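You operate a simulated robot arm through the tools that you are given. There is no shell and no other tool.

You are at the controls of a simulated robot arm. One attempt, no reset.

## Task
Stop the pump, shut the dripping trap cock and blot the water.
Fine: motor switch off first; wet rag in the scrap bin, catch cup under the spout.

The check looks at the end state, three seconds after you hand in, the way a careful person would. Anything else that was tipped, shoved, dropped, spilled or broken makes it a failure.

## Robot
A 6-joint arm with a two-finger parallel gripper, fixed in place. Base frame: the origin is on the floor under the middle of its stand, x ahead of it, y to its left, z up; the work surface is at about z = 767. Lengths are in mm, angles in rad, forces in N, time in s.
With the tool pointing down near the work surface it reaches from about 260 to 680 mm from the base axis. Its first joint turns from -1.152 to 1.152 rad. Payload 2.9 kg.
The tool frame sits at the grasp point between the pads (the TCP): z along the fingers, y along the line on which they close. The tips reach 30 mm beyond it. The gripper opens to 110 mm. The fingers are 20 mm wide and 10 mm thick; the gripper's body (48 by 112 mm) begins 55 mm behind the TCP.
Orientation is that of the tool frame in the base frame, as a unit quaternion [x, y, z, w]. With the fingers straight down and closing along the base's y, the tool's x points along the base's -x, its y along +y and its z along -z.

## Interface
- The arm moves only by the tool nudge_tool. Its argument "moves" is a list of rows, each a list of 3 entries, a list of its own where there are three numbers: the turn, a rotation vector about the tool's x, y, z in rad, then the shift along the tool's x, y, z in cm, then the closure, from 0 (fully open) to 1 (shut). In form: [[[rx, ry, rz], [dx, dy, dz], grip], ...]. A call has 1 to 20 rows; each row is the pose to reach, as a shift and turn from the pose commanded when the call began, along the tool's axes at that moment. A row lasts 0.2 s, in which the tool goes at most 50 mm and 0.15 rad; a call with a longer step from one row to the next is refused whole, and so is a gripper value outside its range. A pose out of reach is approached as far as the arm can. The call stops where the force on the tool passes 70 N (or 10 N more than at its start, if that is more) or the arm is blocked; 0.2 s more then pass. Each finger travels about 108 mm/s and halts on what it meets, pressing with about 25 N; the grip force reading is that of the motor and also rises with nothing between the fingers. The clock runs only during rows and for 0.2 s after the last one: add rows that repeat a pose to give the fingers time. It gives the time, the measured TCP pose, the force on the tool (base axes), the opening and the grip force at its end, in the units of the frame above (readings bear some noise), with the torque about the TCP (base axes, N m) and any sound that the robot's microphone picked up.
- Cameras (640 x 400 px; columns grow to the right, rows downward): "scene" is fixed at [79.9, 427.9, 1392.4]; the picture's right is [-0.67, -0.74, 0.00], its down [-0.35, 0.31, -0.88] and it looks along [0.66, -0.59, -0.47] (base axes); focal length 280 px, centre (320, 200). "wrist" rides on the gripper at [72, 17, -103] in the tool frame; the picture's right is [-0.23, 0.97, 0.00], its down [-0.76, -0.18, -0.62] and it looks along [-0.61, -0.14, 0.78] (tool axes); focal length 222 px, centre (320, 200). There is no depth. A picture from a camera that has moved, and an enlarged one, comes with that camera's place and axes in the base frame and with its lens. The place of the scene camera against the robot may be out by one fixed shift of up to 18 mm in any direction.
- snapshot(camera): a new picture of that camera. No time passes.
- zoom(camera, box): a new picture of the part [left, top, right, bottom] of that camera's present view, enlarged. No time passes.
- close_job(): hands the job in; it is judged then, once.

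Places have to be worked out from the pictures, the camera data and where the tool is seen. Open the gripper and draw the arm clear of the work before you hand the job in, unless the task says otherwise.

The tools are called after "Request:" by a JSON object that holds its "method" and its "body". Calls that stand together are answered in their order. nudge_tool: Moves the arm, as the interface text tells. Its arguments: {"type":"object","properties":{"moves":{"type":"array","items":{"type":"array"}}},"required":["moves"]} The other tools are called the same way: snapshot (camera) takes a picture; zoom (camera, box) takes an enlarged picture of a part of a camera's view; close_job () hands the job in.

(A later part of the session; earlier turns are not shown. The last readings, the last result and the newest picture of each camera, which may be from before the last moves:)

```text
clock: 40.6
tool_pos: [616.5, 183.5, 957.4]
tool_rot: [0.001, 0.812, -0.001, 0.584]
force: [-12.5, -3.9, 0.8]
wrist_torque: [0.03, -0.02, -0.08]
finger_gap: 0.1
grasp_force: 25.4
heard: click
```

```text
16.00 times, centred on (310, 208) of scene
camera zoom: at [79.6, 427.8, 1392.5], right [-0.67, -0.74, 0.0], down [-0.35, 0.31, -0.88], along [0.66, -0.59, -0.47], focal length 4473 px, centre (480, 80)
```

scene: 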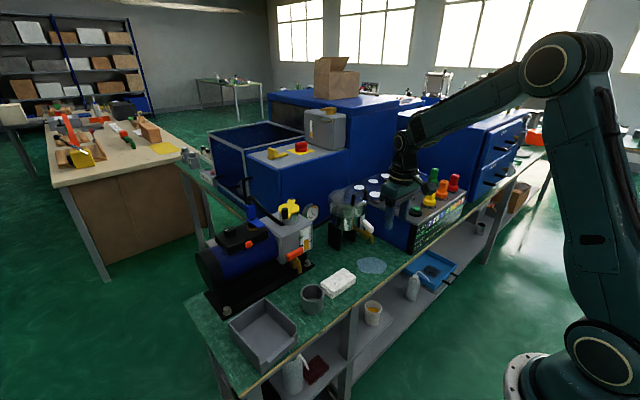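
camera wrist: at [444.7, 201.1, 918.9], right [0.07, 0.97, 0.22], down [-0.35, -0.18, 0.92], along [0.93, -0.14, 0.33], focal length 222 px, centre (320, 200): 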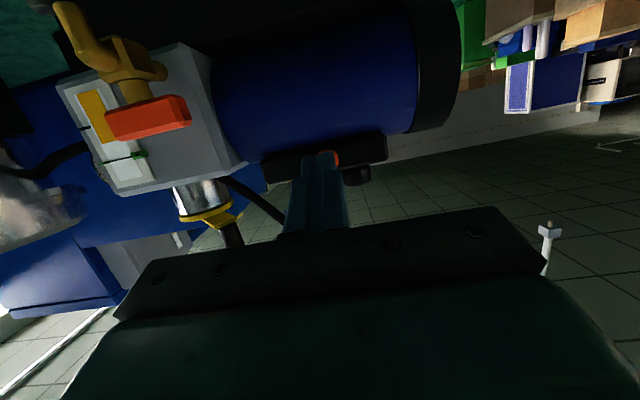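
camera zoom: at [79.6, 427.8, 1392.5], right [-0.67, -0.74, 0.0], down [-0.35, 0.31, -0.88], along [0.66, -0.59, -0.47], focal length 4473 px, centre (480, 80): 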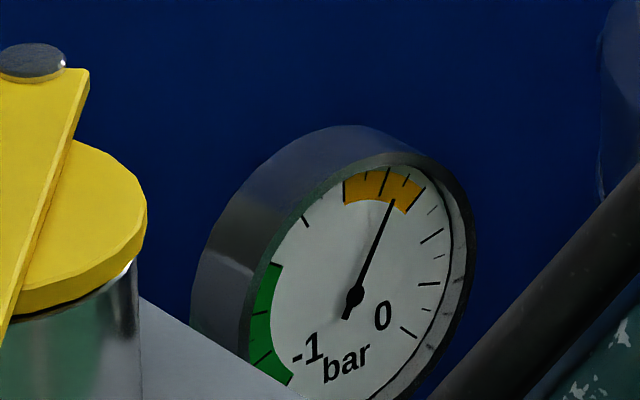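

A click was heard and the needle is dropping fast toward 0: the orange button is the motor switch, and it is now off. I back straight off without touching it again and return above the black knob, since I should put that knob back as I found it.

Request:
{"method": "nudge_tool", "body": {"moves": [[[0, 0, 0], [0.82, 0, -2.47], 1.0], [[0, 0, 0], [1.64, 0, -4.93], 1.0], [[0, 0, 0], [-2.63, 0, -6.35], 0.8], [[-0.0121, 0.0449, -0.0073], [-6.9, 0.1, -7.77], 0.5], [[-0.0483, 0.1797, -0.0293], [-9.25, 0.9, -5.47], 0.5], [[-0.0845, 0.3144, -0.0513], [-10.51, 1.7, -1.68], 0.5], [[-0.1207, 0.4492, -0.0733], [-10.34, 2.51, 2.59], 0.5], [[-0.1207, 0.4492, -0.0733], [-10.34, 2.51, 2.59], 0.5]]}}

Request:
{"method": "zoom", "body": {"camera": "wrist", "box": [160, 40, 480, 240]}}

Request:
{"method": "zoom", "body": {"camera": "scene", "box": [220, 220, 284, 260]}}

Request:
{"method": "zoom", "body": {"camera": "scene", "box": [298, 200, 322, 215]}}

```text
clock: 42.4
tool_pos: [674.3, 209.2, 1045.5]
tool_rot: [-0.064, 0.919, 0.027, 0.388]
force: [-0.4, 0.3, 0.5]
wrist_torque: [0.01, 0.02, -0.02]
finger_gap: 55.0
grasp_force: 0.0
```

```text
2.00 times, centred on (320, 140) of wrist
camera zoom: at [548.7, 209.4, 1065.8], right [0.02, 0.99, 0.16], down [0.11, -0.16, 0.98], along [0.99, 0.0, -0.11], focal length 444 px, centre (320, 320)
```

zoom: 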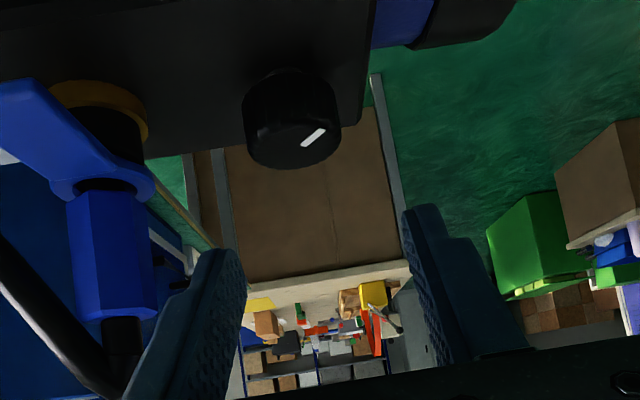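

```text
10.00 times, centred on (252, 240) of scene
camera zoom: at [79.9, 427.9, 1392.4], right [-0.67, -0.74, 0.0], down [-0.35, 0.31, -0.88], along [0.66, -0.59, -0.47], focal length 2796 px, centre (1000, -200)
```

zoom: 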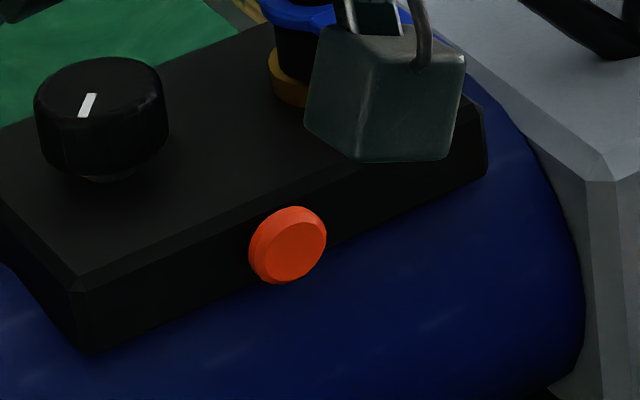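

```text
16.00 times, centred on (310, 208) of scene
camera zoom: at [79.9, 427.9, 1392.4], right [-0.67, -0.74, 0.0], down [-0.35, 0.31, -0.88], along [0.66, -0.59, -0.47], focal length 4473 px, centre (480, 80)
```

zoom: 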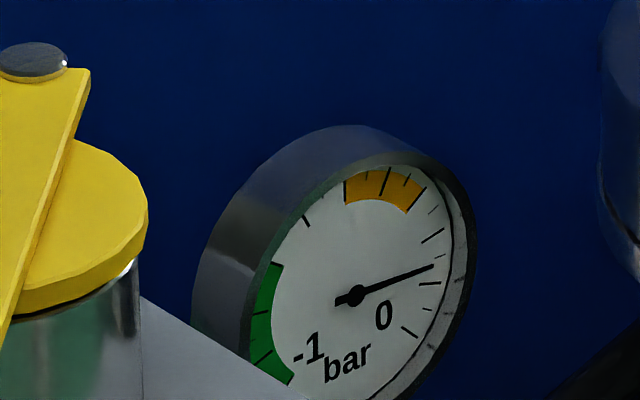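

The needle is falling to 0, so the motor is off and it stays off. The knob is at 2.37 rad; I lower onto it again and turn it back clockwise in 0.44 rad strokes, two in this call.

Request:
{"method": "nudge_tool", "body": {"moves": [[[0, 0, 0], [0.6, -0.15, 0.55], 0.5], [[0, 0, 0], [1.6, -0.15, 1.5], 0.5], [[0, 0, 0], [2.5, -0.15, 2.3], 0.5], [[0, 0, 0], [3.16, -0.15, 2.92], 0.5], [[0, 0, 0], [3.16, -0.15, 2.92], 0.7], [[0, 0, 0], [3.16, -0.15, 2.92], 0.76], [[0, 0, 0], [3.16, -0.15, 2.92], 0.76], [[0.1055, 0, 0.1024], [3.148, 0.089, 2.933], 0.76], [[0.2102, 0, 0.2041], [3.112, 0.321, 2.97], 0.76], [[0.3157, 0, 0.3065], [3.052, 0.544, 3.032], 0.76], [[0.3157, 0, 0.3065], [3.052, 0.544, 3.032], 0.5], [[0.2102, 0, 0.2041], [3.112, 0.321, 2.97], 0.5], [[0.1055, 0, 0.1024], [3.148, 0.089, 2.933], 0.5], [[0, 0, 0], [3.16, -0.15, 2.92], 0.5], [[0, 0, 0], [3.16, -0.15, 2.92], 0.76], [[0, 0, 0], [3.16, -0.15, 2.92], 0.76], [[0.1055, 0, 0.1024], [3.148, 0.089, 2.933], 0.76], [[0.2102, 0, 0.2041], [3.112, 0.321, 2.97], 0.76], [[0.3157, 0, 0.3065], [3.052, 0.544, 3.032], 0.76]]}}

Request:
{"method": "zoom", "body": {"camera": "wrist", "box": [200, 80, 440, 230]}}

```text
clock: 46.4
tool_pos: [674.3, 214.8, 1003.2]
tool_rot: [0.137, 0.911, -0.058, 0.385]
force: [-6.7, 4.3, 1.5]
wrist_torque: [0.03, 1.03, 0.01]
finger_gap: 31.3
grasp_force: 45.3
```

```text
2.67 times, centred on (320, 155) of wrist
camera zoom: at [560.4, 268.4, 1023.4], right [0.44, 0.88, 0.16], down [0.03, -0.19, 0.98], along [0.9, -0.43, -0.11], focal length 592 px, centre (320, 320)
```

zoom: 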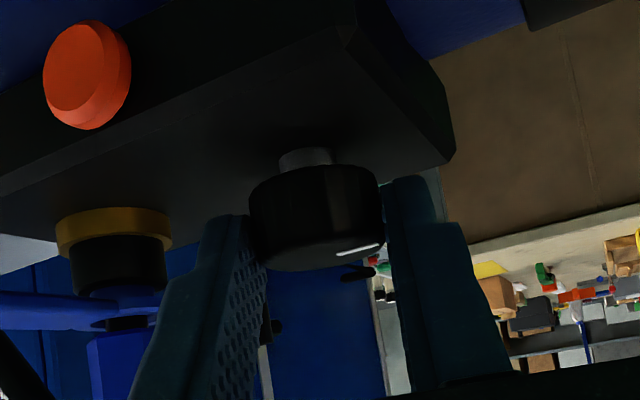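

The knob follows, now about 1.5 rad. I do two more clockwise strokes the same way.

Request:
{"method": "nudge_tool", "body": {"moves": [[[0, 0, 0], [0, 0, 0], 0.5], [[-0.1055, 0, -0.1024], [-0.012, -0.239, 0.013], 0.5], [[-0.2102, 0, -0.2041], [-0.048, -0.471, 0.05], 0.5], [[-0.3157, 0, -0.3065], [-0.108, -0.694, 0.112], 0.5], [[-0.3157, 0, -0.3065], [-0.108, -0.694, 0.112], 0.76], [[-0.3157, 0, -0.3065], [-0.108, -0.694, 0.112], 0.76], [[-0.2102, 0, -0.2041], [-0.048, -0.471, 0.05], 0.76], [[-0.1055, 0, -0.1024], [-0.012, -0.239, 0.013], 0.76], [[0, 0, 0], [0, 0, 0], 0.76], [[0, 0, 0], [0, 0, 0], 0.5], [[-0.1055, 0, -0.1024], [-0.012, -0.239, 0.013], 0.5], [[-0.2102, 0, -0.2041], [-0.048, -0.471, 0.05], 0.5], [[-0.3157, 0, -0.3065], [-0.108, -0.694, 0.112], 0.5], [[-0.3157, 0, -0.3065], [-0.108, -0.694, 0.112], 0.76], [[-0.3157, 0, -0.3065], [-0.108, -0.694, 0.112], 0.76], [[-0.2102, 0, -0.2041], [-0.048, -0.471, 0.05], 0.76], [[-0.1055, 0, -0.1024], [-0.012, -0.239, 0.013], 0.76], [[0, 0, 0], [0, 0, 0], 0.76]]}}

Request:
{"method": "zoom", "body": {"camera": "wrist", "box": [200, 80, 440, 230]}}

```text
clock: 50.2
tool_pos: [677.3, 215.6, 1003.4]
tool_rot: [0.138, 0.911, -0.058, 0.385]
force: [-1.9, 6.3, -1.0]
wrist_torque: [-0.09, 0.2, 0.06]
finger_gap: 31.2
grasp_force: 45.4
```

```text
2.67 times, centred on (320, 155) of wrist
camera zoom: at [561.1, 268.0, 1022.9], right [0.44, 0.88, 0.16], down [0.03, -0.2, 0.98], along [0.9, -0.43, -0.11], focal length 592 px, centre (320, 320)
```

zoom: 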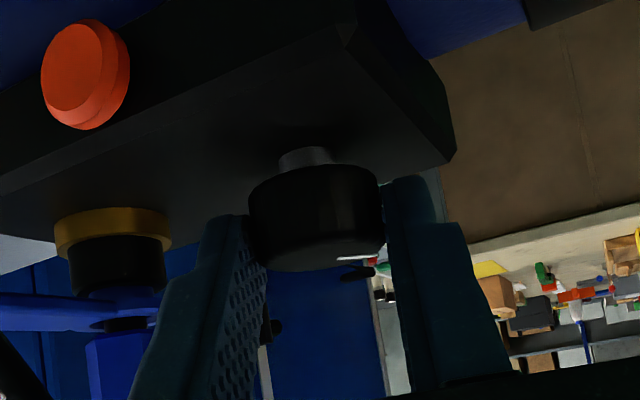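

The pointer is back to about 0.5–0.6 rad. I make one more 0.44 stroke and a last 0.175 one to bring it back to its starting direction, then release.

Request:
{"method": "nudge_tool", "body": {"moves": [[[0, 0, 0], [0, 0, 0], 0.5], [[-0.1055, 0, -0.1024], [-0.012, -0.239, 0.013], 0.5], [[-0.2102, 0, -0.2041], [-0.048, -0.471, 0.05], 0.5], [[-0.3157, 0, -0.3065], [-0.108, -0.694, 0.112], 0.5], [[-0.3157, 0, -0.3065], [-0.108, -0.694, 0.112], 0.76], [[-0.3157, 0, -0.3065], [-0.108, -0.694, 0.112], 0.76], [[-0.2102, 0, -0.2041], [-0.048, -0.471, 0.05], 0.76], [[-0.1055, 0, -0.1024], [-0.012, -0.239, 0.013], 0.76], [[0, 0, 0], [0, 0, 0], 0.76], [[0, 0, 0], [0, 0, 0], 0.5], [[-0.0628, 0, -0.061], [-0.004, -0.142, 0.004], 0.5], [[-0.1255, 0, -0.1219], [-0.017, -0.284, 0.018], 0.5], [[-0.1255, 0, -0.1219], [-0.017, -0.284, 0.018], 0.76], [[-0.1255, 0, -0.1219], [-0.017, -0.284, 0.018], 0.76], [[-0.0628, 0, -0.061], [-0.004, -0.142, 0.004], 0.76], [[0, 0, 0], [0, 0, 0], 0.76], [[0, 0, 0], [0, 0, 0], 0.5], [[0, 0, 0], [0, 0, 0], 0.5]]}}

Request:
{"method": "zoom", "body": {"camera": "wrist", "box": [200, 80, 440, 230]}}

```text
clock: 54.0
tool_pos: [673.6, 214.1, 1003.9]
tool_rot: [0.139, 0.911, -0.058, 0.384]
force: [-0.1, 0.8, -0.4]
wrist_torque: [0.03, 0.0, -0.03]
finger_gap: 54.9
grasp_force: 0.1
```

```text
2.67 times, centred on (320, 155) of wrist
camera zoom: at [559.7, 267.4, 1023.2], right [0.44, 0.88, 0.16], down [0.03, -0.19, 0.98], along [0.9, -0.43, -0.11], focal length 592 px, centre (320, 320)
```

zoom: 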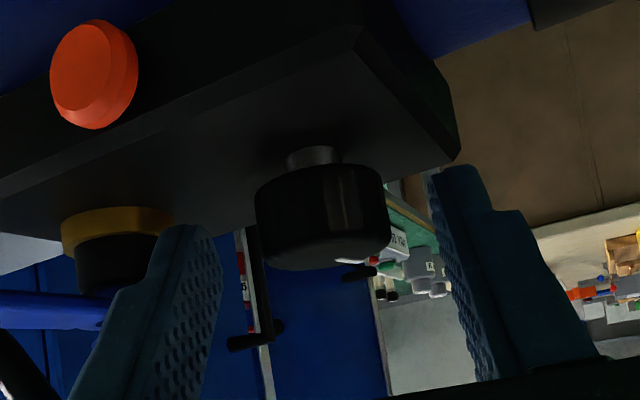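

The last strokes are done. I lift straight up 40 mm and compare the pointer with the picture taken at the same place before I touched the knob.

Request:
{"method": "nudge_tool", "body": {"moves": [[[0, 0, 0], [-1.45, 0.15, -1.4], 0.5], [[0, 0, 0], [-2.9, 0.3, -2.8], 0.5], [[0, 0, 0], [-2.9, 0.3, -2.8], 0.5]]}}

Request:
{"method": "zoom", "body": {"camera": "wrist", "box": [240, 60, 400, 160]}}

Request:
{"method": "zoom", "body": {"camera": "scene", "box": [210, 210, 274, 250]}}

Request:
{"method": "zoom", "body": {"camera": "scene", "box": [298, 200, 322, 215]}}

```text
clock: 54.8
tool_pos: [675.9, 214.9, 1043.2]
tool_rot: [0.137, 0.911, -0.059, 0.384]
force: [-0.1, 0.3, -0.3]
wrist_torque: [0.0, 0.0, 0.01]
finger_gap: 55.0
grasp_force: 0.1
```

```text
4.00 times, centred on (320, 110) of wrist
camera zoom: at [561.1, 268.8, 1062.2], right [0.44, 0.88, 0.16], down [0.03, -0.19, 0.98], along [0.9, -0.43, -0.11], focal length 888 px, centre (320, 560)
```

zoom: 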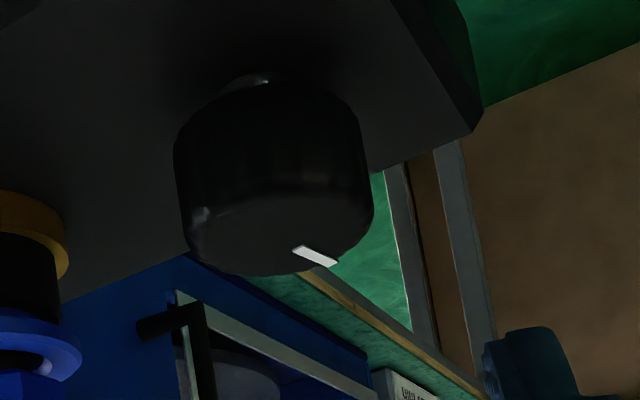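

```text
10.00 times, centred on (242, 230) of scene
camera zoom: at [79.9, 427.9, 1392.4], right [-0.67, -0.74, 0.0], down [-0.35, 0.31, -0.88], along [0.66, -0.59, -0.47], focal length 2796 px, centre (1100, -100)
```

zoom: 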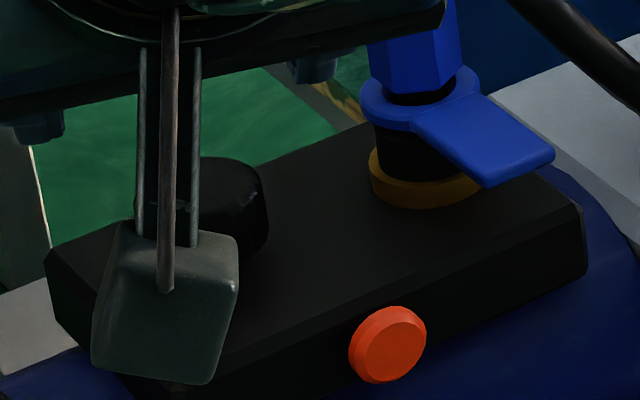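

```text
16.00 times, centred on (310, 208) of scene
camera zoom: at [79.9, 427.9, 1392.4], right [-0.67, -0.74, 0.0], down [-0.35, 0.31, -0.88], along [0.66, -0.59, -0.47], focal length 4473 px, centre (480, 80)
```

zoom: 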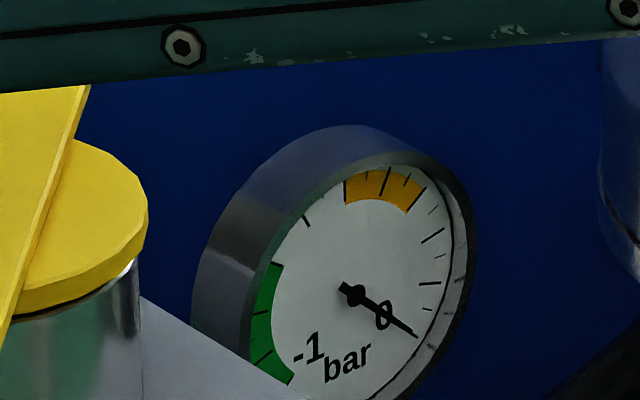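

The gauge has reached 0, so the pump is fully stopped. The pointer is still about 0.18 rad short of its original direction, so I descend once more, turn back 0.2 rad and lift.

Request:
{"method": "nudge_tool", "body": {"moves": [[[-0.0646, 0, -0.0627], [-0.005, -0.446, 0.005], 0.5], [[-0.1291, 0, -0.1254], [-0.018, -0.592, 0.019], 0.5], [[-0.1291, 0, -0.1254], [0.95, -0.592, 0.95], 0.5], [[-0.1291, 0, -0.1254], [1.9, -0.592, 1.9], 0.5], [[-0.1291, 0, -0.1254], [2.882, -0.592, 2.819], 0.5], [[-0.1291, 0, -0.1254], [2.882, -0.592, 2.819], 0.7], [[-0.1291, 0, -0.1254], [2.882, -0.592, 2.819], 0.76], [[-0.1291, 0, -0.1254], [2.882, -0.592, 2.819], 0.76], [[-0.0646, 0, -0.0627], [2.895, -0.446, 2.805], 0.76], [[0, 0, 0], [2.9, -0.3, 2.8], 0.76], [[0.0143, 0, 0.0139], [2.9, -0.267, 2.8], 0.76], [[0.0143, 0, 0.0139], [2.9, -0.267, 2.8], 0.76], [[0.0143, 0, 0.0139], [2.9, -0.267, 2.8], 0.5], [[0.0143, 0, 0.0139], [2.9, -0.267, 2.8], 0.5], [[0.0143, 0, 0.0139], [1.45, -0.1, 1.4], 0.5], [[0, 0, 0], [0, 0, 0], 0.5], [[0, 0, 0], [0, 0, 0], 0.5]]}}

Request:
{"method": "zoom", "body": {"camera": "wrist", "box": [240, 60, 400, 160]}}

```text
clock: 58.4
tool_pos: [676.1, 217.5, 1043.6]
tool_rot: [0.137, 0.911, -0.058, 0.385]
force: [-0.6, 0.7, 0.4]
wrist_torque: [0.04, 0.0, -0.03]
finger_gap: 55.0
grasp_force: 0.1
```

```text
4.00 times, centred on (320, 110) of wrist
camera zoom: at [561.7, 272.0, 1063.4], right [0.44, 0.88, 0.16], down [0.03, -0.19, 0.98], along [0.9, -0.43, -0.11], focal length 888 px, centre (320, 560)
```

zoom: 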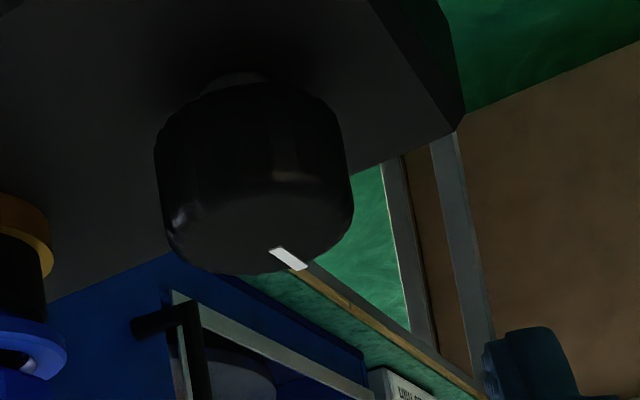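

The pointer is back within a few hundredths of a radian of where it was. I travel back to the cock, above the white lever at (540, −171, 975), and check the knob with the now unobstructed scene camera.

Request:
{"method": "nudge_tool", "body": {"moves": [[[0.0017, 0.1333, 0.0041], [0.82, -1.03, -3.86], 0.45], [[0.0035, 0.2667, 0.0082], [1.79, -2.07, -7.58], 0.45], [[0.0052, 0.4, 0.0123], [3.55, -3.1, -10.54], 0.45], [[0.0069, 0.5333, 0.0164], [5.87, -4.14, -12.94], 0.45], [[0.0087, 0.6667, 0.0205], [8.2, -5.17, -15.34], 0.45], [[0.0104, 0.8, 0.0246], [10.87, -6.35, -18.08], 0.45], [[0.0104, 0.8, 0.0246], [9.87, -10.98, -17.05], 0.45], [[0.0104, 0.8, 0.0246], [8.87, -15.62, -16.02], 0.45], [[0.0104, 0.8, 0.0246], [7.87, -20.25, -15.0], 0.45], [[0.0104, 0.8, 0.0246], [6.88, -24.88, -13.97], 0.45], [[0.0104, 0.8, 0.0246], [5.88, -29.52, -12.94], 0.45], [[0.0104, 0.8, 0.0246], [4.88, -34.15, -11.91], 0.45], [[0.0104, 0.8, 0.0246], [3.88, -38.78, -10.88], 0.45], [[0.0104, 0.8, 0.0246], [2.88, -43.41, -9.86], 0.45], [[0.0104, 0.8, 0.0246], [3.9, -42.63, -5.36], 0.45], [[0.0104, 0.8, 0.0246], [4.92, -41.85, -0.86], 0.45], [[0.0104, 0.8, 0.0246], [5.94, -41.08, 3.64], 0.45], [[0.0104, 0.8, 0.0246], [5.94, -41.08, 3.64], 0.45]]}}

Request:
{"method": "zoom", "body": {"camera": "scene", "box": [210, 210, 274, 250]}}

Request:
{"method": "zoom", "body": {"camera": "wrist", "box": [200, 60, 440, 210]}}

Request:
{"method": "zoom", "body": {"camera": "scene", "box": [330, 190, 410, 240]}}

```text
clock: 62.2
tool_pos: [538.8, -171.2, 973.6]
tool_rot: [0.162, 0.987, 0.0, -0.001]
force: [0.9, 1.2, -0.6]
wrist_torque: [-0.02, -0.01, 0.0]
finger_gap: 60.2
grasp_force: 0.1
```

```text
10.00 times, centred on (242, 230) of scene
camera zoom: at [79.9, 427.9, 1392.4], right [-0.67, -0.74, 0.0], down [-0.35, 0.31, -0.88], along [0.66, -0.59, -0.47], focal length 2796 px, centre (1100, -100)
```

zoom: 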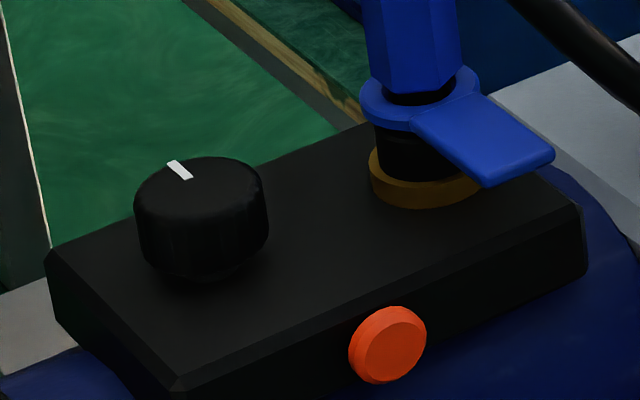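

```text
2.67 times, centred on (320, 135) of wrist
camera zoom: at [475.5, -131.7, 1077.2], right [0.53, 0.85, 0.0], down [0.66, -0.41, 0.62], along [0.53, -0.33, -0.78], focal length 592 px, centre (320, 373)
```

zoom: 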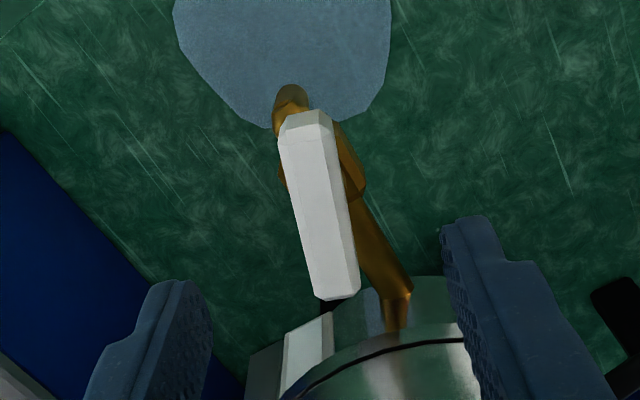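

```text
8.00 times, centred on (370, 215) of scene
camera zoom: at [79.9, 427.9, 1392.4], right [-0.67, -0.74, 0.0], down [-0.35, 0.31, -0.88], along [0.66, -0.59, -0.47], focal length 2236 px, centre (-80, 80)
```

zoom: 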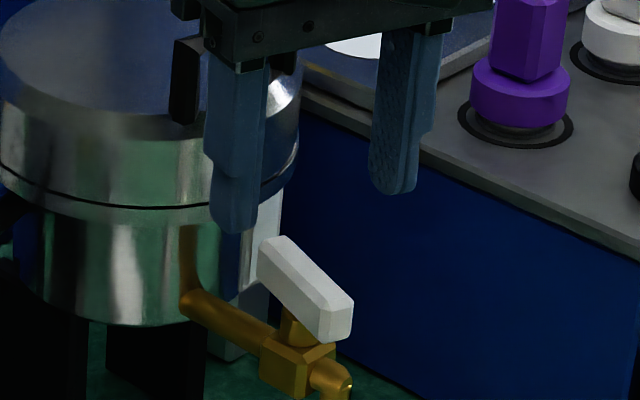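

The knob's picture now matches the initial one, and the cock lever is centred between my open fingers. I lower to TCP z≈925 so the tips reach to z≈895, and close on the lever.

Request:
{"method": "nudge_tool", "body": {"moves": [[[0, 0, 0], [0, 0, 1.6], 0.45], [[0, 0, 0], [0, 0, 3.2], 0.45], [[0, 0, 0], [0, 0, 4.2], 0.5], [[0, 0, 0], [0, 0, 4.86], 0.6], [[0, 0, 0], [0, 0, 4.86], 0.75], [[0, 0, 0], [0, 0, 4.86], 0.92], [[0, 0, 0], [0, 0, 4.86], 0.92]]}}

Request:
{"method": "zoom", "body": {"camera": "wrist", "box": [200, 60, 440, 210]}}

Request:
{"method": "zoom", "body": {"camera": "scene", "box": [330, 190, 410, 240]}}

```text
clock: 63.8
tool_pos: [539.9, -170.7, 925.1]
tool_rot: [0.16, 0.987, 0.002, -0.001]
force: [-0.6, 20.2, 1.3]
wrist_torque: [0.15, -0.15, -0.01]
finger_gap: 14.9
grasp_force: 45.3
```

```text
2.67 times, centred on (320, 135) of wrist
camera zoom: at [476.7, -131.5, 1028.8], right [0.52, 0.85, 0.0], down [0.67, -0.41, 0.62], along [0.53, -0.32, -0.78], focal length 592 px, centre (320, 373)
```

zoom: 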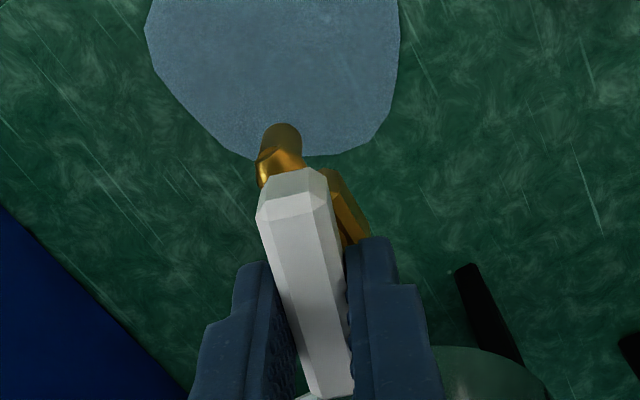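

```text
8.00 times, centred on (370, 215) of scene
camera zoom: at [79.9, 428.4, 1392.2], right [-0.67, -0.74, 0.0], down [-0.35, 0.31, -0.88], along [0.66, -0.59, -0.47], focal length 2236 px, centre (-80, 80)
```

zoom: 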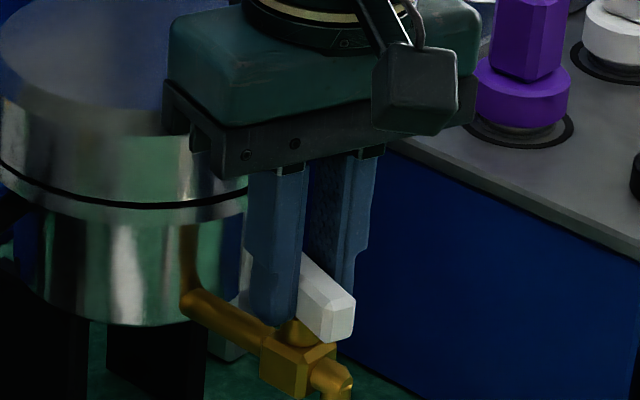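

Gripped (14.9 mm gap), with about 20 N sideways because I'm roughly 1 mm off centre. I ease +1 mm along the closing line and turn 0.39 rad clockwise (seen from above) to test the closing direction.

Request:
{"method": "nudge_tool", "body": {"moves": [[[0, 0, 0], [0, 0.1, 0], 0.92], [[0, 0, 0.13], [0, 0.1, 0], 0.92], [[0, 0, 0.26], [0, 0.1, 0], 0.92], [[0, 0, 0.39], [0, 0.1, 0], 0.92]]}}

Request:
{"method": "zoom", "body": {"camera": "wrist", "box": [200, 60, 440, 210]}}

Request:
{"method": "zoom", "body": {"camera": "scene", "box": [330, 190, 410, 240]}}

```text
clock: 64.8
tool_pos: [540.8, -170.4, 925.5]
tool_rot: [0.351, 0.936, 0.001, -0.001]
force: [10.7, 7.3, -17.5]
wrist_torque: [0.14, 0.03, 0.35]
finger_gap: 14.8
grasp_force: 44.5
```

```text
2.67 times, centred on (320, 135) of wrist
camera zoom: at [496.3, -110.5, 1028.8], right [0.81, 0.58, 0.0], down [0.46, -0.63, 0.62], along [0.36, -0.51, -0.78], focal length 592 px, centre (320, 373)
```

zoom: 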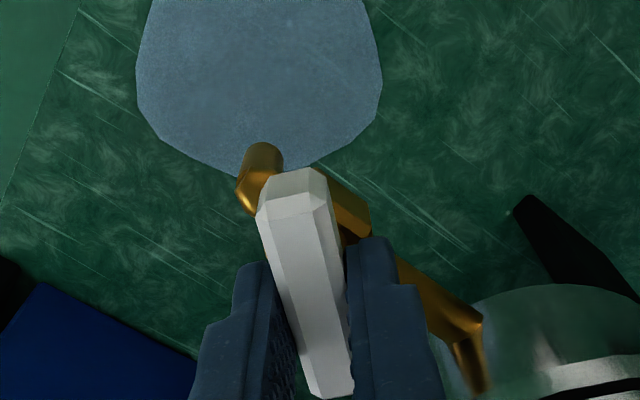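

```text
8.00 times, centred on (370, 215) of scene
camera zoom: at [80.5, 428.0, 1392.3], right [-0.67, -0.74, 0.0], down [-0.35, 0.31, -0.88], along [0.66, -0.59, -0.47], focal length 2236 px, centre (-80, 80)
```

zoom: 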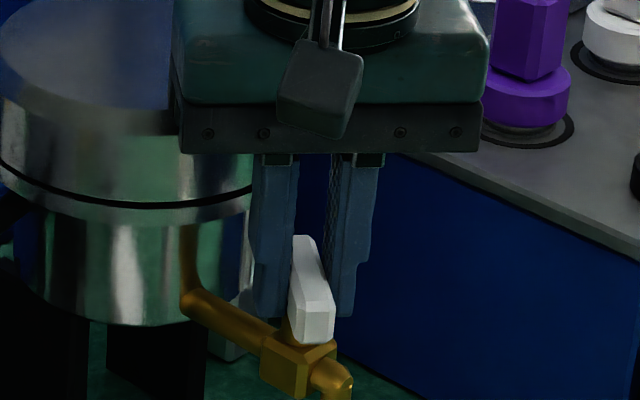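

The lever follows, with a torque of only about 0.35 N·m. I continue clockwise to a total of about 1.24 rad, where it should be square to the pipe.

Request:
{"method": "nudge_tool", "body": {"moves": [[[0, 0, 0.14], [0, 0, 0], 0.92], [[0, 0, 0.28], [0, 0, 0], 0.92], [[0, 0, 0.42], [0, 0, 0], 0.92], [[0, 0, 0.56], [0, 0, 0], 0.92], [[0, 0, 0.7], [0, 0, 0], 0.92], [[0, 0, 0.84], [0, 0, 0], 0.92]]}}

Request:
{"method": "zoom", "body": {"camera": "wrist", "box": [200, 60, 440, 210]}}

Request:
{"method": "zoom", "body": {"camera": "scene", "box": [330, 190, 410, 240]}}

```text
clock: 65.4
tool_pos: [533.1, -162.7, 928.4]
tool_rot: [0.447, 0.894, 0.001, -0.014]
force: [-24.3, 9.8, 12.4]
wrist_torque: [-1.35, -0.94, 1.06]
finger_gap: 16.3
grasp_force: 7.1
stopped in row 2: the force on the tool passed its limit at 84 N (the readings are from after the stop); the commanded pose is now the measured one
```

```text
2.67 times, centred on (320, 135) of wrist
camera zoom: at [505.8, -94.9, 1033.0], right [0.92, 0.4, -0.02], down [0.33, -0.72, 0.61], along [0.23, -0.56, -0.8], focal length 592 px, centre (320, 373)
```

zoom: 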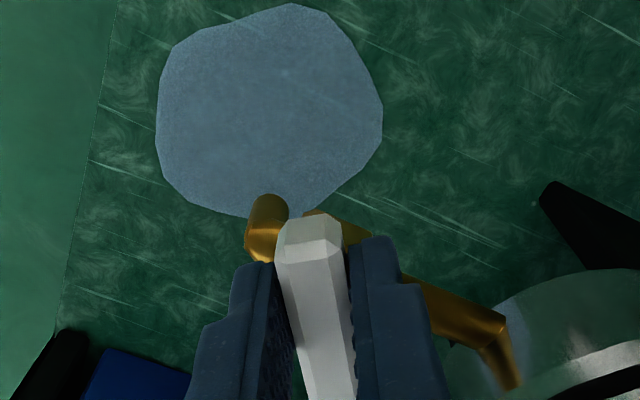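

```text
8.00 times, centred on (370, 215) of scene
camera zoom: at [79.1, 428.2, 1392.3], right [-0.67, -0.74, 0.0], down [-0.35, 0.31, -0.88], along [0.66, -0.59, -0.47], focal length 2236 px, centre (-80, 80)
```

zoom: 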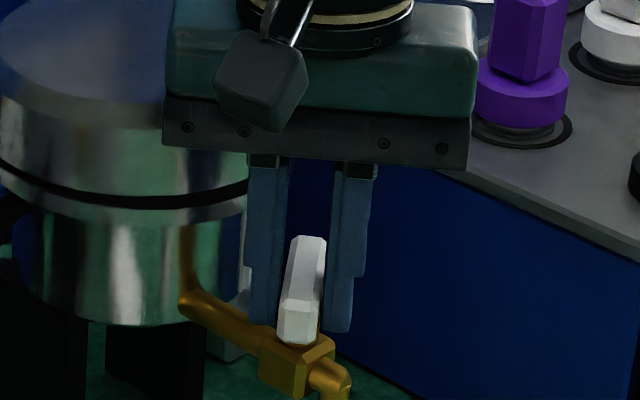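

The call stopped at 84 N: turned this far, the gripper body met the pot's lid beside it. I open a little, ease 6 mm away from the pot and lift straight up to look for any disturbance.

Request:
{"method": "nudge_tool", "body": {"moves": [[[0, 0, 0], [0, 0, 0], 0.63], [[0, 0, 0], [0, 0, 0], 0.63], [[0, 0, 0], [0.36, -0.48, 0], 0.63], [[0, 0, 0], [0.36, -0.48, -2.0], 0.63], [[0, 0, 0], [0.36, -0.48, -5.0], 0.63], [[0, 0, 0], [0.36, -0.48, -8.0], 0.63], [[0, 0, 0], [0.36, -0.48, -8.0], 0.63]]}}

Request:
{"method": "snapshot", "body": {"camera": "wrist"}}

Request:
{"method": "zoom", "body": {"camera": "scene", "box": [300, 170, 428, 250]}}

Request:
{"method": "zoom", "body": {"camera": "scene", "box": [330, 205, 394, 245]}}

```text
clock: 67.0
tool_pos: [531.2, -161.5, 1009.0]
tool_rot: [0.45, 0.893, 0.0, -0.011]
force: [-0.5, 0.9, -0.6]
wrist_torque: [-0.01, -0.02, 0.01]
finger_gap: 40.9
grasp_force: 0.1
```

```text
taken
camera wrist: at [503.2, -94.1, 1113.2], right [0.92, 0.4, -0.01], down [0.32, -0.72, 0.61], along [0.23, -0.56, -0.79], focal length 222 px, centre (320, 200)
```

wrist: 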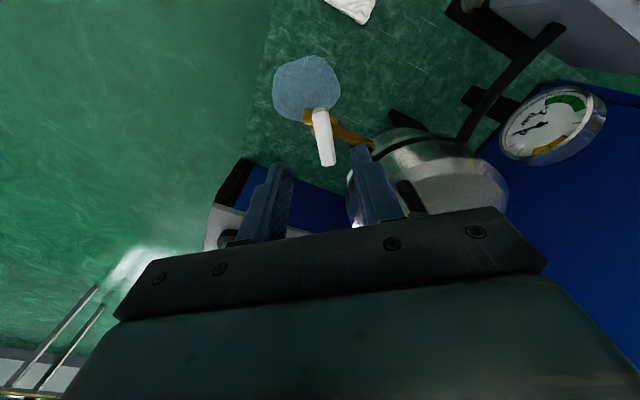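

```text
5.00 times, centred on (364, 210) of scene
camera zoom: at [79.9, 427.9, 1392.4], right [-0.67, -0.74, 0.0], down [-0.35, 0.31, -0.88], along [0.66, -0.59, -0.47], focal length 1398 px, centre (100, 150)
```

zoom: 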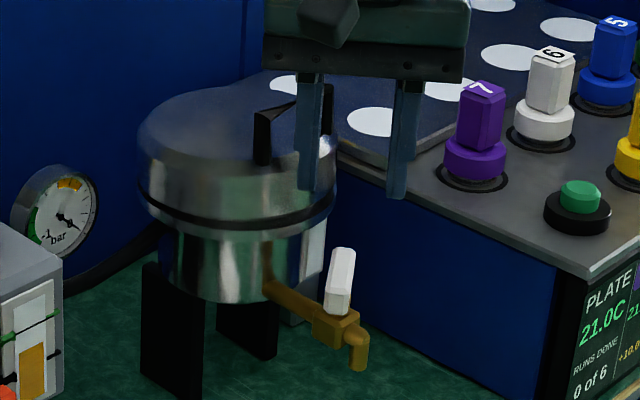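

```text
10.00 times, centred on (362, 225) of scene
camera zoom: at [79.9, 427.9, 1392.4], right [-0.67, -0.74, 0.0], down [-0.35, 0.31, -0.88], along [0.66, -0.59, -0.47], focal length 2796 px, centre (-100, -50)
```

zoom: 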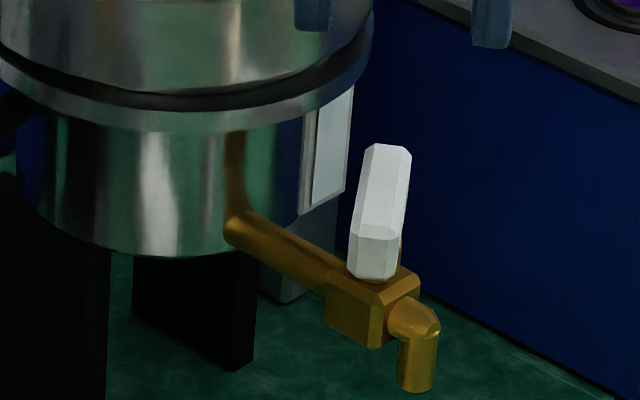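

The lever turned about 55°, but the dark seam under the lid looks thicker than before, so the lid may have been lifted slightly. I look closer at the pot.

Request:
{"method": "zoom", "body": {"camera": "scene", "box": [320, 180, 384, 220]}}

Request:
{"method": "zoom", "body": {"camera": "wrist", "box": [280, 90, 520, 240]}}

Request:
{"method": "zoom", "body": {"camera": "scene", "box": [318, 190, 398, 240]}}

```text
10.00 times, centred on (352, 200) of scene
camera zoom: at [79.9, 427.9, 1392.4], right [-0.67, -0.74, 0.0], down [-0.35, 0.31, -0.88], along [0.66, -0.59, -0.47], focal length 2796 px, centre (0, 200)
```

zoom: 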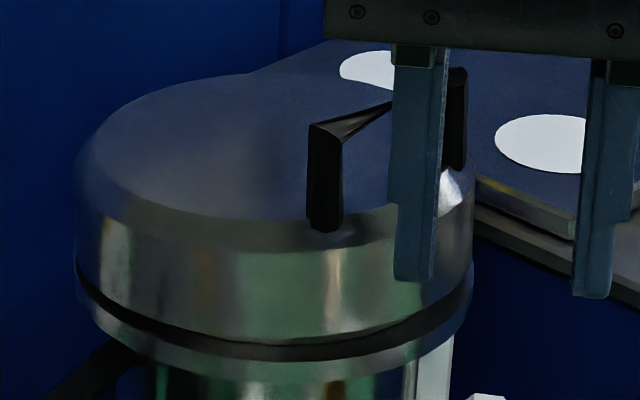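

```text
2.67 times, centred on (400, 165) of wrist
camera zoom: at [503.2, -94.1, 1113.2], right [0.92, 0.4, -0.01], down [0.32, -0.72, 0.61], along [0.23, -0.56, -0.79], focal length 592 px, centre (107, 293)
```

zoom: 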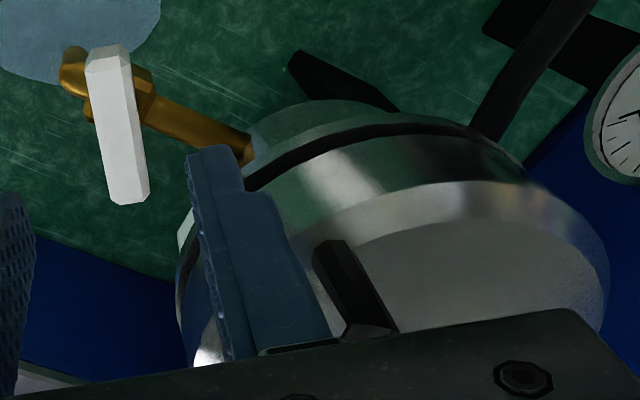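

```text
8.00 times, centred on (358, 215) of scene
camera zoom: at [79.9, 427.9, 1392.4], right [-0.67, -0.74, 0.0], down [-0.35, 0.31, -0.88], along [0.66, -0.59, -0.47], focal length 2236 px, centre (16, 80)
```

zoom: 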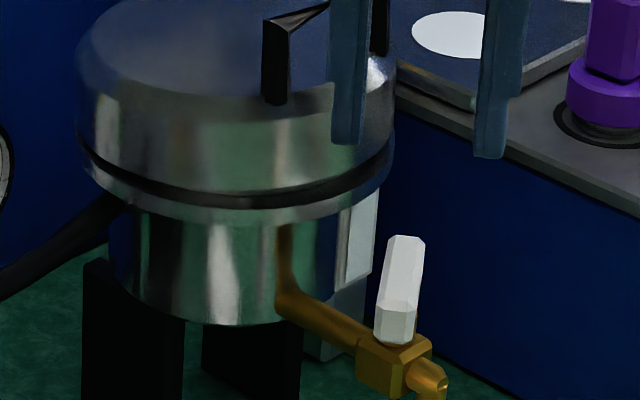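

The lid sits tilted, its seam wider on the front right, so my touch has displaced it and I will have to reseat it. I tilt the tool and step back to view the pot and lid from the front.

Request:
{"method": "nudge_tool", "body": {"moves": [[[-0.0411, -0.0823, -0.0973], [0.22, -0.54, -0.46], 0.5], [[-0.0822, -0.1645, -0.1945], [0.44, -1.09, -0.91], 0.3], [[-0.1234, -0.2468, -0.2918], [0.66, -1.63, -1.37], 0.1], [[-0.1645, -0.3291, -0.3891], [0.88, -2.17, -1.82], 0], [[-0.2056, -0.4113, -0.4863], [1.1, -2.72, -2.28], 0], [[-0.2467, -0.4936, -0.5836], [1.32, -3.26, -2.73], 0], [[-0.2879, -0.5759, -0.6809], [1.54, -3.8, -3.19], 0], [[-0.329, -0.6581, -0.7781], [1.76, -4.35, -3.64], 0], [[-0.3701, -0.7404, -0.8754], [1.98, -4.89, -4.1], 0], [[-0.3701, -0.7404, -0.8754], [1.98, -4.89, -4.1], 0]]}}

Request:
{"method": "snapshot", "body": {"camera": "wrist"}}

Request:
{"method": "zoom", "body": {"camera": "wrist", "box": [220, 60, 440, 200]}}

Request:
{"method": "zoom", "body": {"camera": "scene", "box": [312, 165, 408, 225]}}

```text
clock: 69.2
tool_pos: [479.1, -180.3, 1049.0]
tool_rot: [0.004, 0.924, 0.005, 0.381]
force: [-0.2, -0.3, 0.0]
wrist_torque: [0.01, 0.01, 0.01]
finger_gap: 110.1
grasp_force: 0.2
```

```text
taken
camera wrist: at [355.8, -161.5, 1071.4], right [0.17, 0.97, 0.17], down [0.1, -0.19, 0.98], along [0.98, -0.14, -0.13], focal length 222 px, centre (320, 200)
```

wrist: 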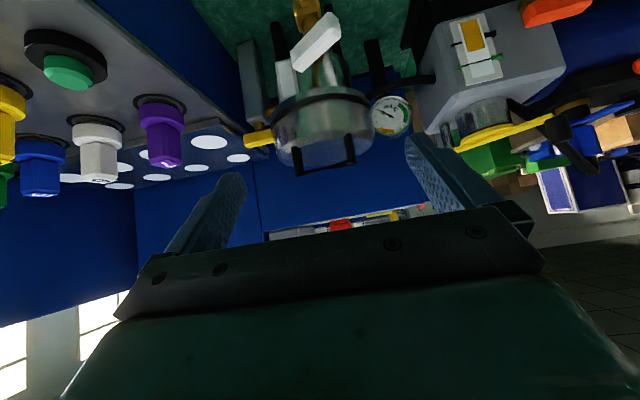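

```text
2.86 times, centred on (330, 130) of wrist
camera zoom: at [355.8, -161.5, 1071.4], right [0.17, 0.97, 0.17], down [0.1, -0.19, 0.98], along [0.98, -0.14, -0.13], focal length 635 px, centre (291, 400)
```

zoom: 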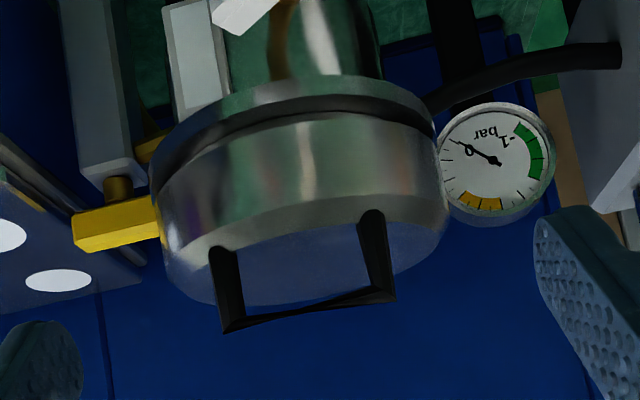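

```text
6.67 times, centred on (360, 195) of scene
camera zoom: at [79.9, 427.9, 1392.4], right [-0.67, -0.74, 0.0], down [-0.35, 0.31, -0.88], along [0.66, -0.59, -0.47], focal length 1864 px, centre (53, 233)
```

zoom: 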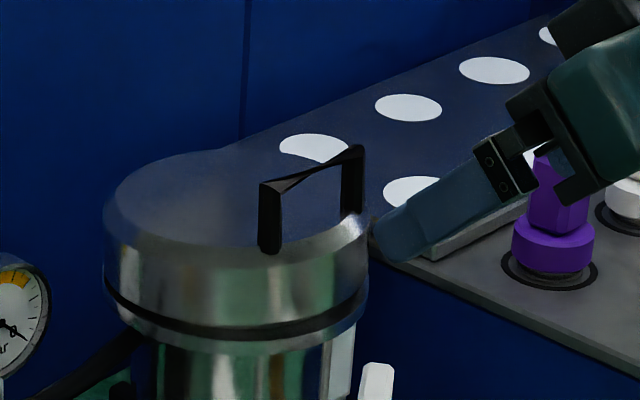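

The handle posts stand at x≈595, y≈−154 and −213, with their base now at z≈977, versus about 971 at the start. The gripper corner pushed a post and tipped the lid open about 7 mm at the front. I bring closed, vertical fingers above the middle of the handle bar at (595, −184) to press it back down.

Request:
{"method": "nudge_tool", "body": {"moves": [[[0.0017, 0.1303, -0.0014], [-1.56, -0.07, 1.17], 0.4], [[0.0034, 0.2607, -0.0027], [-3.12, -0.13, 2.34], 0.8], [[0.0051, 0.391, -0.0041], [-4.69, -0.2, 3.51], 1.0], [[0.0069, 0.5213, -0.0055], [-6.25, -0.27, 4.68], 1.0], [[0.0086, 0.6517, -0.0068], [-7.81, -0.33, 5.85], 1.0], [[0.0103, 0.782, -0.0082], [-9.37, -0.4, 7.02], 1.0], [[0.0103, 0.782, -0.0082], [-9.37, -0.4, 7.02], 1.0]]}}

Request:
{"method": "snapshot", "body": {"camera": "wrist"}}

Request:
{"method": "zoom", "body": {"camera": "scene", "box": [312, 165, 408, 225]}}

```text
clock: 70.8
tool_pos: [596.5, -183.0, 1063.0]
tool_rot: [0.001, 1.0, 0.0, 0.0]
force: [0.0, -0.4, 0.2]
wrist_torque: [0.0, 0.01, -0.01]
finger_gap: 0.1
grasp_force: 25.6
```

```text
taken
camera wrist: at [524.3, -165.2, 1166.5], right [0.23, 0.97, 0.0], down [0.76, -0.18, 0.62], along [0.6, -0.14, -0.78], focal length 222 px, centre (320, 200)
```

wrist: 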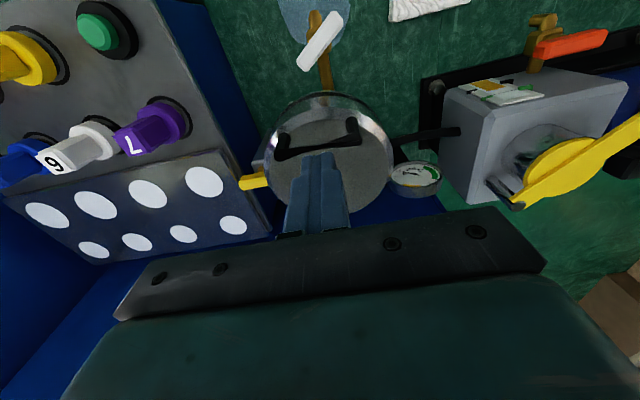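

```text
6.67 times, centred on (360, 195) of scene
camera zoom: at [79.9, 427.9, 1392.4], right [-0.67, -0.74, 0.0], down [-0.35, 0.31, -0.88], along [0.66, -0.59, -0.47], focal length 1864 px, centre (53, 233)
```

zoom: 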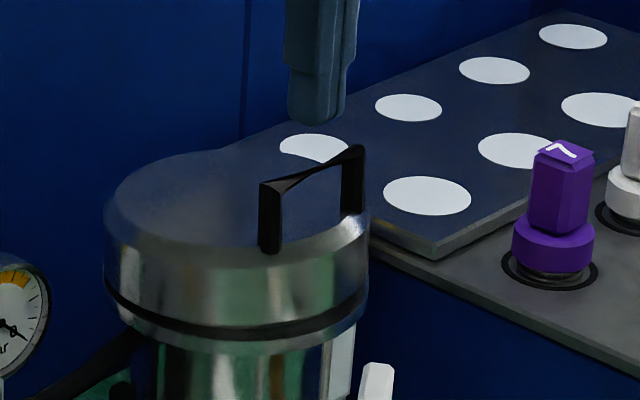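

The fingertips are about 25 mm above the bar, which lies nearer x≈590. I shift 5 mm back and lower in small steps until contact, reading the force.

Request:
{"method": "nudge_tool", "body": {"moves": [[[0, 0, 0], [0.5, 0, 0.8], 1.0], [[0, 0, 0], [0.5, 0, 1.6], 1.0], [[0, 0, 0], [0.5, 0, 2.1], 1.0], [[0, 0, 0], [0.5, 0, 2.4], 1.0], [[0, 0, 0], [0.5, 0, 2.6], 1.0], [[0, 0, 0], [0.5, 0, 2.8], 1.0]]}}

Request:
{"method": "zoom", "body": {"camera": "scene", "box": [312, 165, 408, 225]}}

Request:
{"method": "zoom", "body": {"camera": "wrist", "box": [240, 80, 400, 180]}}

```text
clock: 72.2
tool_pos: [591.0, -183.6, 1037.0]
tool_rot: [0.001, 1.0, 0.0, 0.0]
force: [0.5, -0.1, 0.7]
wrist_torque: [0.04, -0.02, 0.01]
finger_gap: 0.0
grasp_force: 25.4
```

```text
6.67 times, centred on (360, 195) of scene
camera zoom: at [79.9, 427.9, 1392.4], right [-0.67, -0.74, 0.0], down [-0.35, 0.31, -0.88], along [0.66, -0.59, -0.47], focal length 1864 px, centre (53, 233)
```

zoom: 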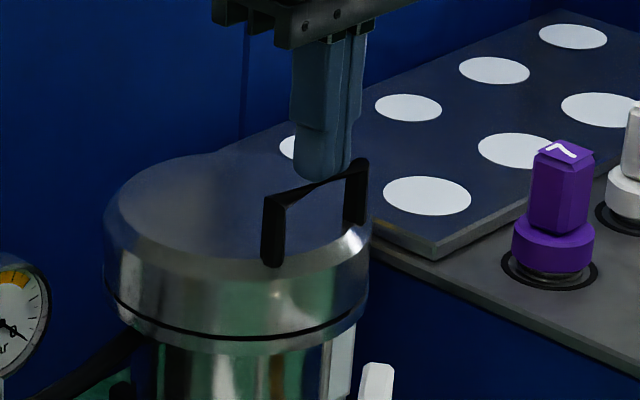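

```text
4.00 times, centred on (320, 130) of wrist
camera zoom: at [519.1, -165.9, 1139.5], right [0.23, 0.97, 0.0], down [0.76, -0.18, 0.62], along [0.61, -0.14, -0.78], focal length 888 px, centre (320, 480)
```

zoom: 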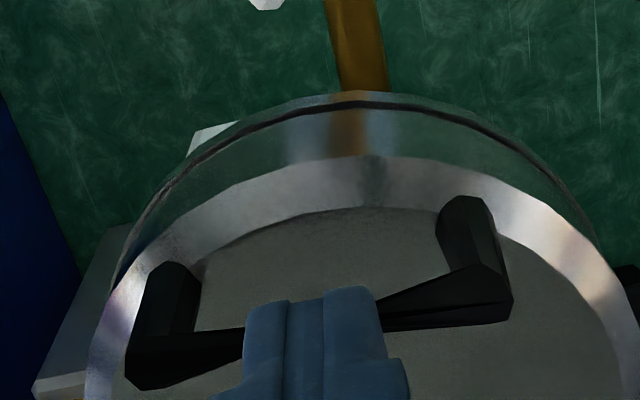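

The lid has gone down with almost no force and the seam is thin again. I press a couple of millimetres more to make sure it is seated.

Request:
{"method": "nudge_tool", "body": {"moves": [[[0, 0, 0], [0, 0, 0.1], 1.0], [[0, 0, 0], [0, 0, 0.2], 1.0], [[0, 0, 0], [0, 0, 0.3], 1.0]]}}

Request:
{"method": "zoom", "body": {"camera": "scene", "box": [312, 165, 408, 225]}}

```text
clock: 73.0
tool_pos: [592.6, -184.1, 1034.0]
tool_rot: [0.001, 1.0, 0.0, -0.001]
force: [-1.6, -0.3, 1.3]
wrist_torque: [-0.05, 0.06, 0.03]
finger_gap: 0.0
grasp_force: 25.6
```

```text
6.67 times, centred on (360, 195) of scene
camera zoom: at [79.8, 427.9, 1392.4], right [-0.67, -0.74, 0.0], down [-0.35, 0.31, -0.88], along [0.66, -0.59, -0.47], focal length 1864 px, centre (53, 233)
```

zoom: 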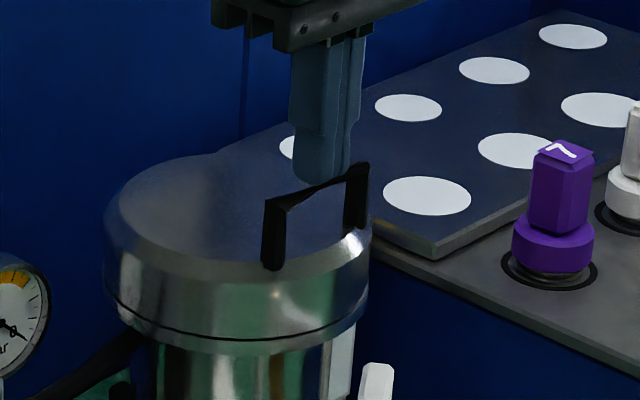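

The seam is now as thin as at the start. One more millimetre to confirm it bottoms, then I lift away.

Request:
{"method": "nudge_tool", "body": {"moves": [[[0, 0, 0], [0, 0, 0.1], 1.0], [[0, 0, 0], [0, 0, 0.2], 1.0]]}}

Request:
{"method": "zoom", "body": {"camera": "scene", "box": [312, 165, 408, 225]}}

```text
clock: 73.6
tool_pos: [591.7, -183.4, 1034.7]
tool_rot: [0.001, 1.0, -0.001, 0.001]
force: [-3.4, 2.1, 18.5]
wrist_torque: [0.08, 0.08, -0.04]
finger_gap: 0.0
grasp_force: 25.1
```

```text
6.67 times, centred on (360, 195) of scene
camera zoom: at [79.5, 428.1, 1392.4], right [-0.67, -0.74, 0.0], down [-0.35, 0.31, -0.88], along [0.66, -0.59, -0.47], focal length 1864 px, centre (53, 233)
```

zoom: 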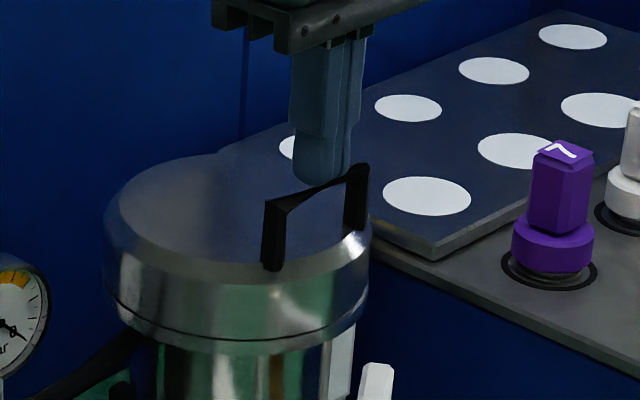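

The force jumped to 18 N, so the lid is fully seated again. Next I lift off and go to (485, −148, 923) with closed fingers, in front of the lever, to push its front end in +x rather than gripping it beside the pot.

Request:
{"method": "nudge_tool", "body": {"moves": [[[0, 0, 0], [0, 0, -2.0], 1.0], [[0, 0, 0], [0, 0, -4.0], 1.0], [[0, 0, 0], [4.5, 1.5, -4.0], 1.0], [[0, 0, 0], [9.0, 3.0, -4.0], 1.0], [[0, 0, 0], [10.7, 3.54, -4.0], 1.0], [[0, 0, 0], [10.7, 3.54, 0.5], 1.0], [[0, 0, 0], [10.7, 3.54, 5.0], 1.0], [[0, 0, 0], [10.7, 3.54, 9.0], 1.0], [[0, 0, 0], [10.7, 3.54, 11.17], 1.0], [[0, 0, 0], [10.7, 3.54, 11.17], 1.0]]}}

Request:
{"method": "zoom", "body": {"camera": "wrist", "box": [220, 80, 420, 205]}}

Request:
{"method": "zoom", "body": {"camera": "scene", "box": [330, 190, 410, 240]}}

Request:
{"method": "zoom", "body": {"camera": "scene", "box": [318, 170, 398, 220]}}

```text
clock: 75.8
tool_pos: [484.4, -143.6, 920.8]
tool_rot: [0.001, 1.0, 0.0, -0.001]
force: [0.2, -0.1, -0.1]
wrist_torque: [0.02, 0.0, 0.04]
finger_gap: 0.0
grasp_force: 24.5
```

```text
3.20 times, centred on (320, 142) of wrist
camera zoom: at [412.0, -126.3, 1024.5], right [0.23, 0.97, 0.0], down [0.76, -0.18, 0.62], along [0.61, -0.14, -0.78], focal length 711 px, centre (320, 384)
```

zoom: 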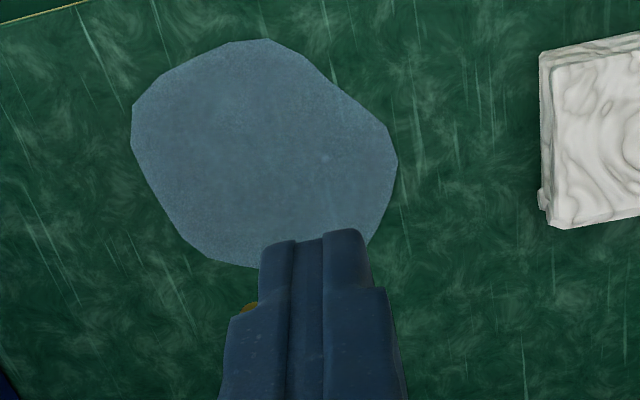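

```text
8.00 times, centred on (370, 215) of scene
camera zoom: at [79.9, 427.9, 1392.4], right [-0.67, -0.74, 0.0], down [-0.35, 0.31, -0.88], along [0.66, -0.59, -0.47], focal length 2236 px, centre (-80, 80)
```

zoom: 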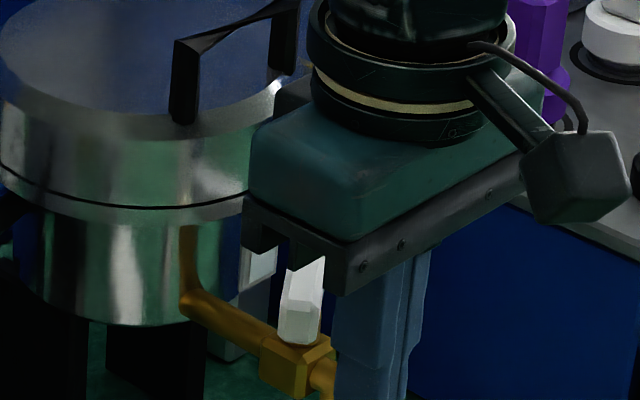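

```text
8.00 times, centred on (358, 195) of scene
camera zoom: at [79.9, 427.9, 1392.4], right [-0.67, -0.74, 0.0], down [-0.35, 0.31, -0.88], along [0.66, -0.59, -0.47], focal length 2236 px, centre (16, 240)
```

zoom: 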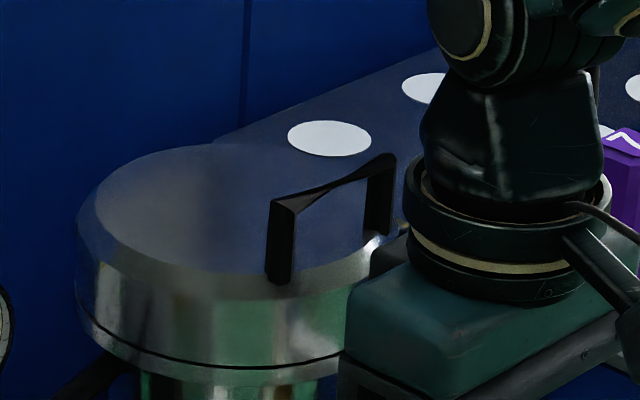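

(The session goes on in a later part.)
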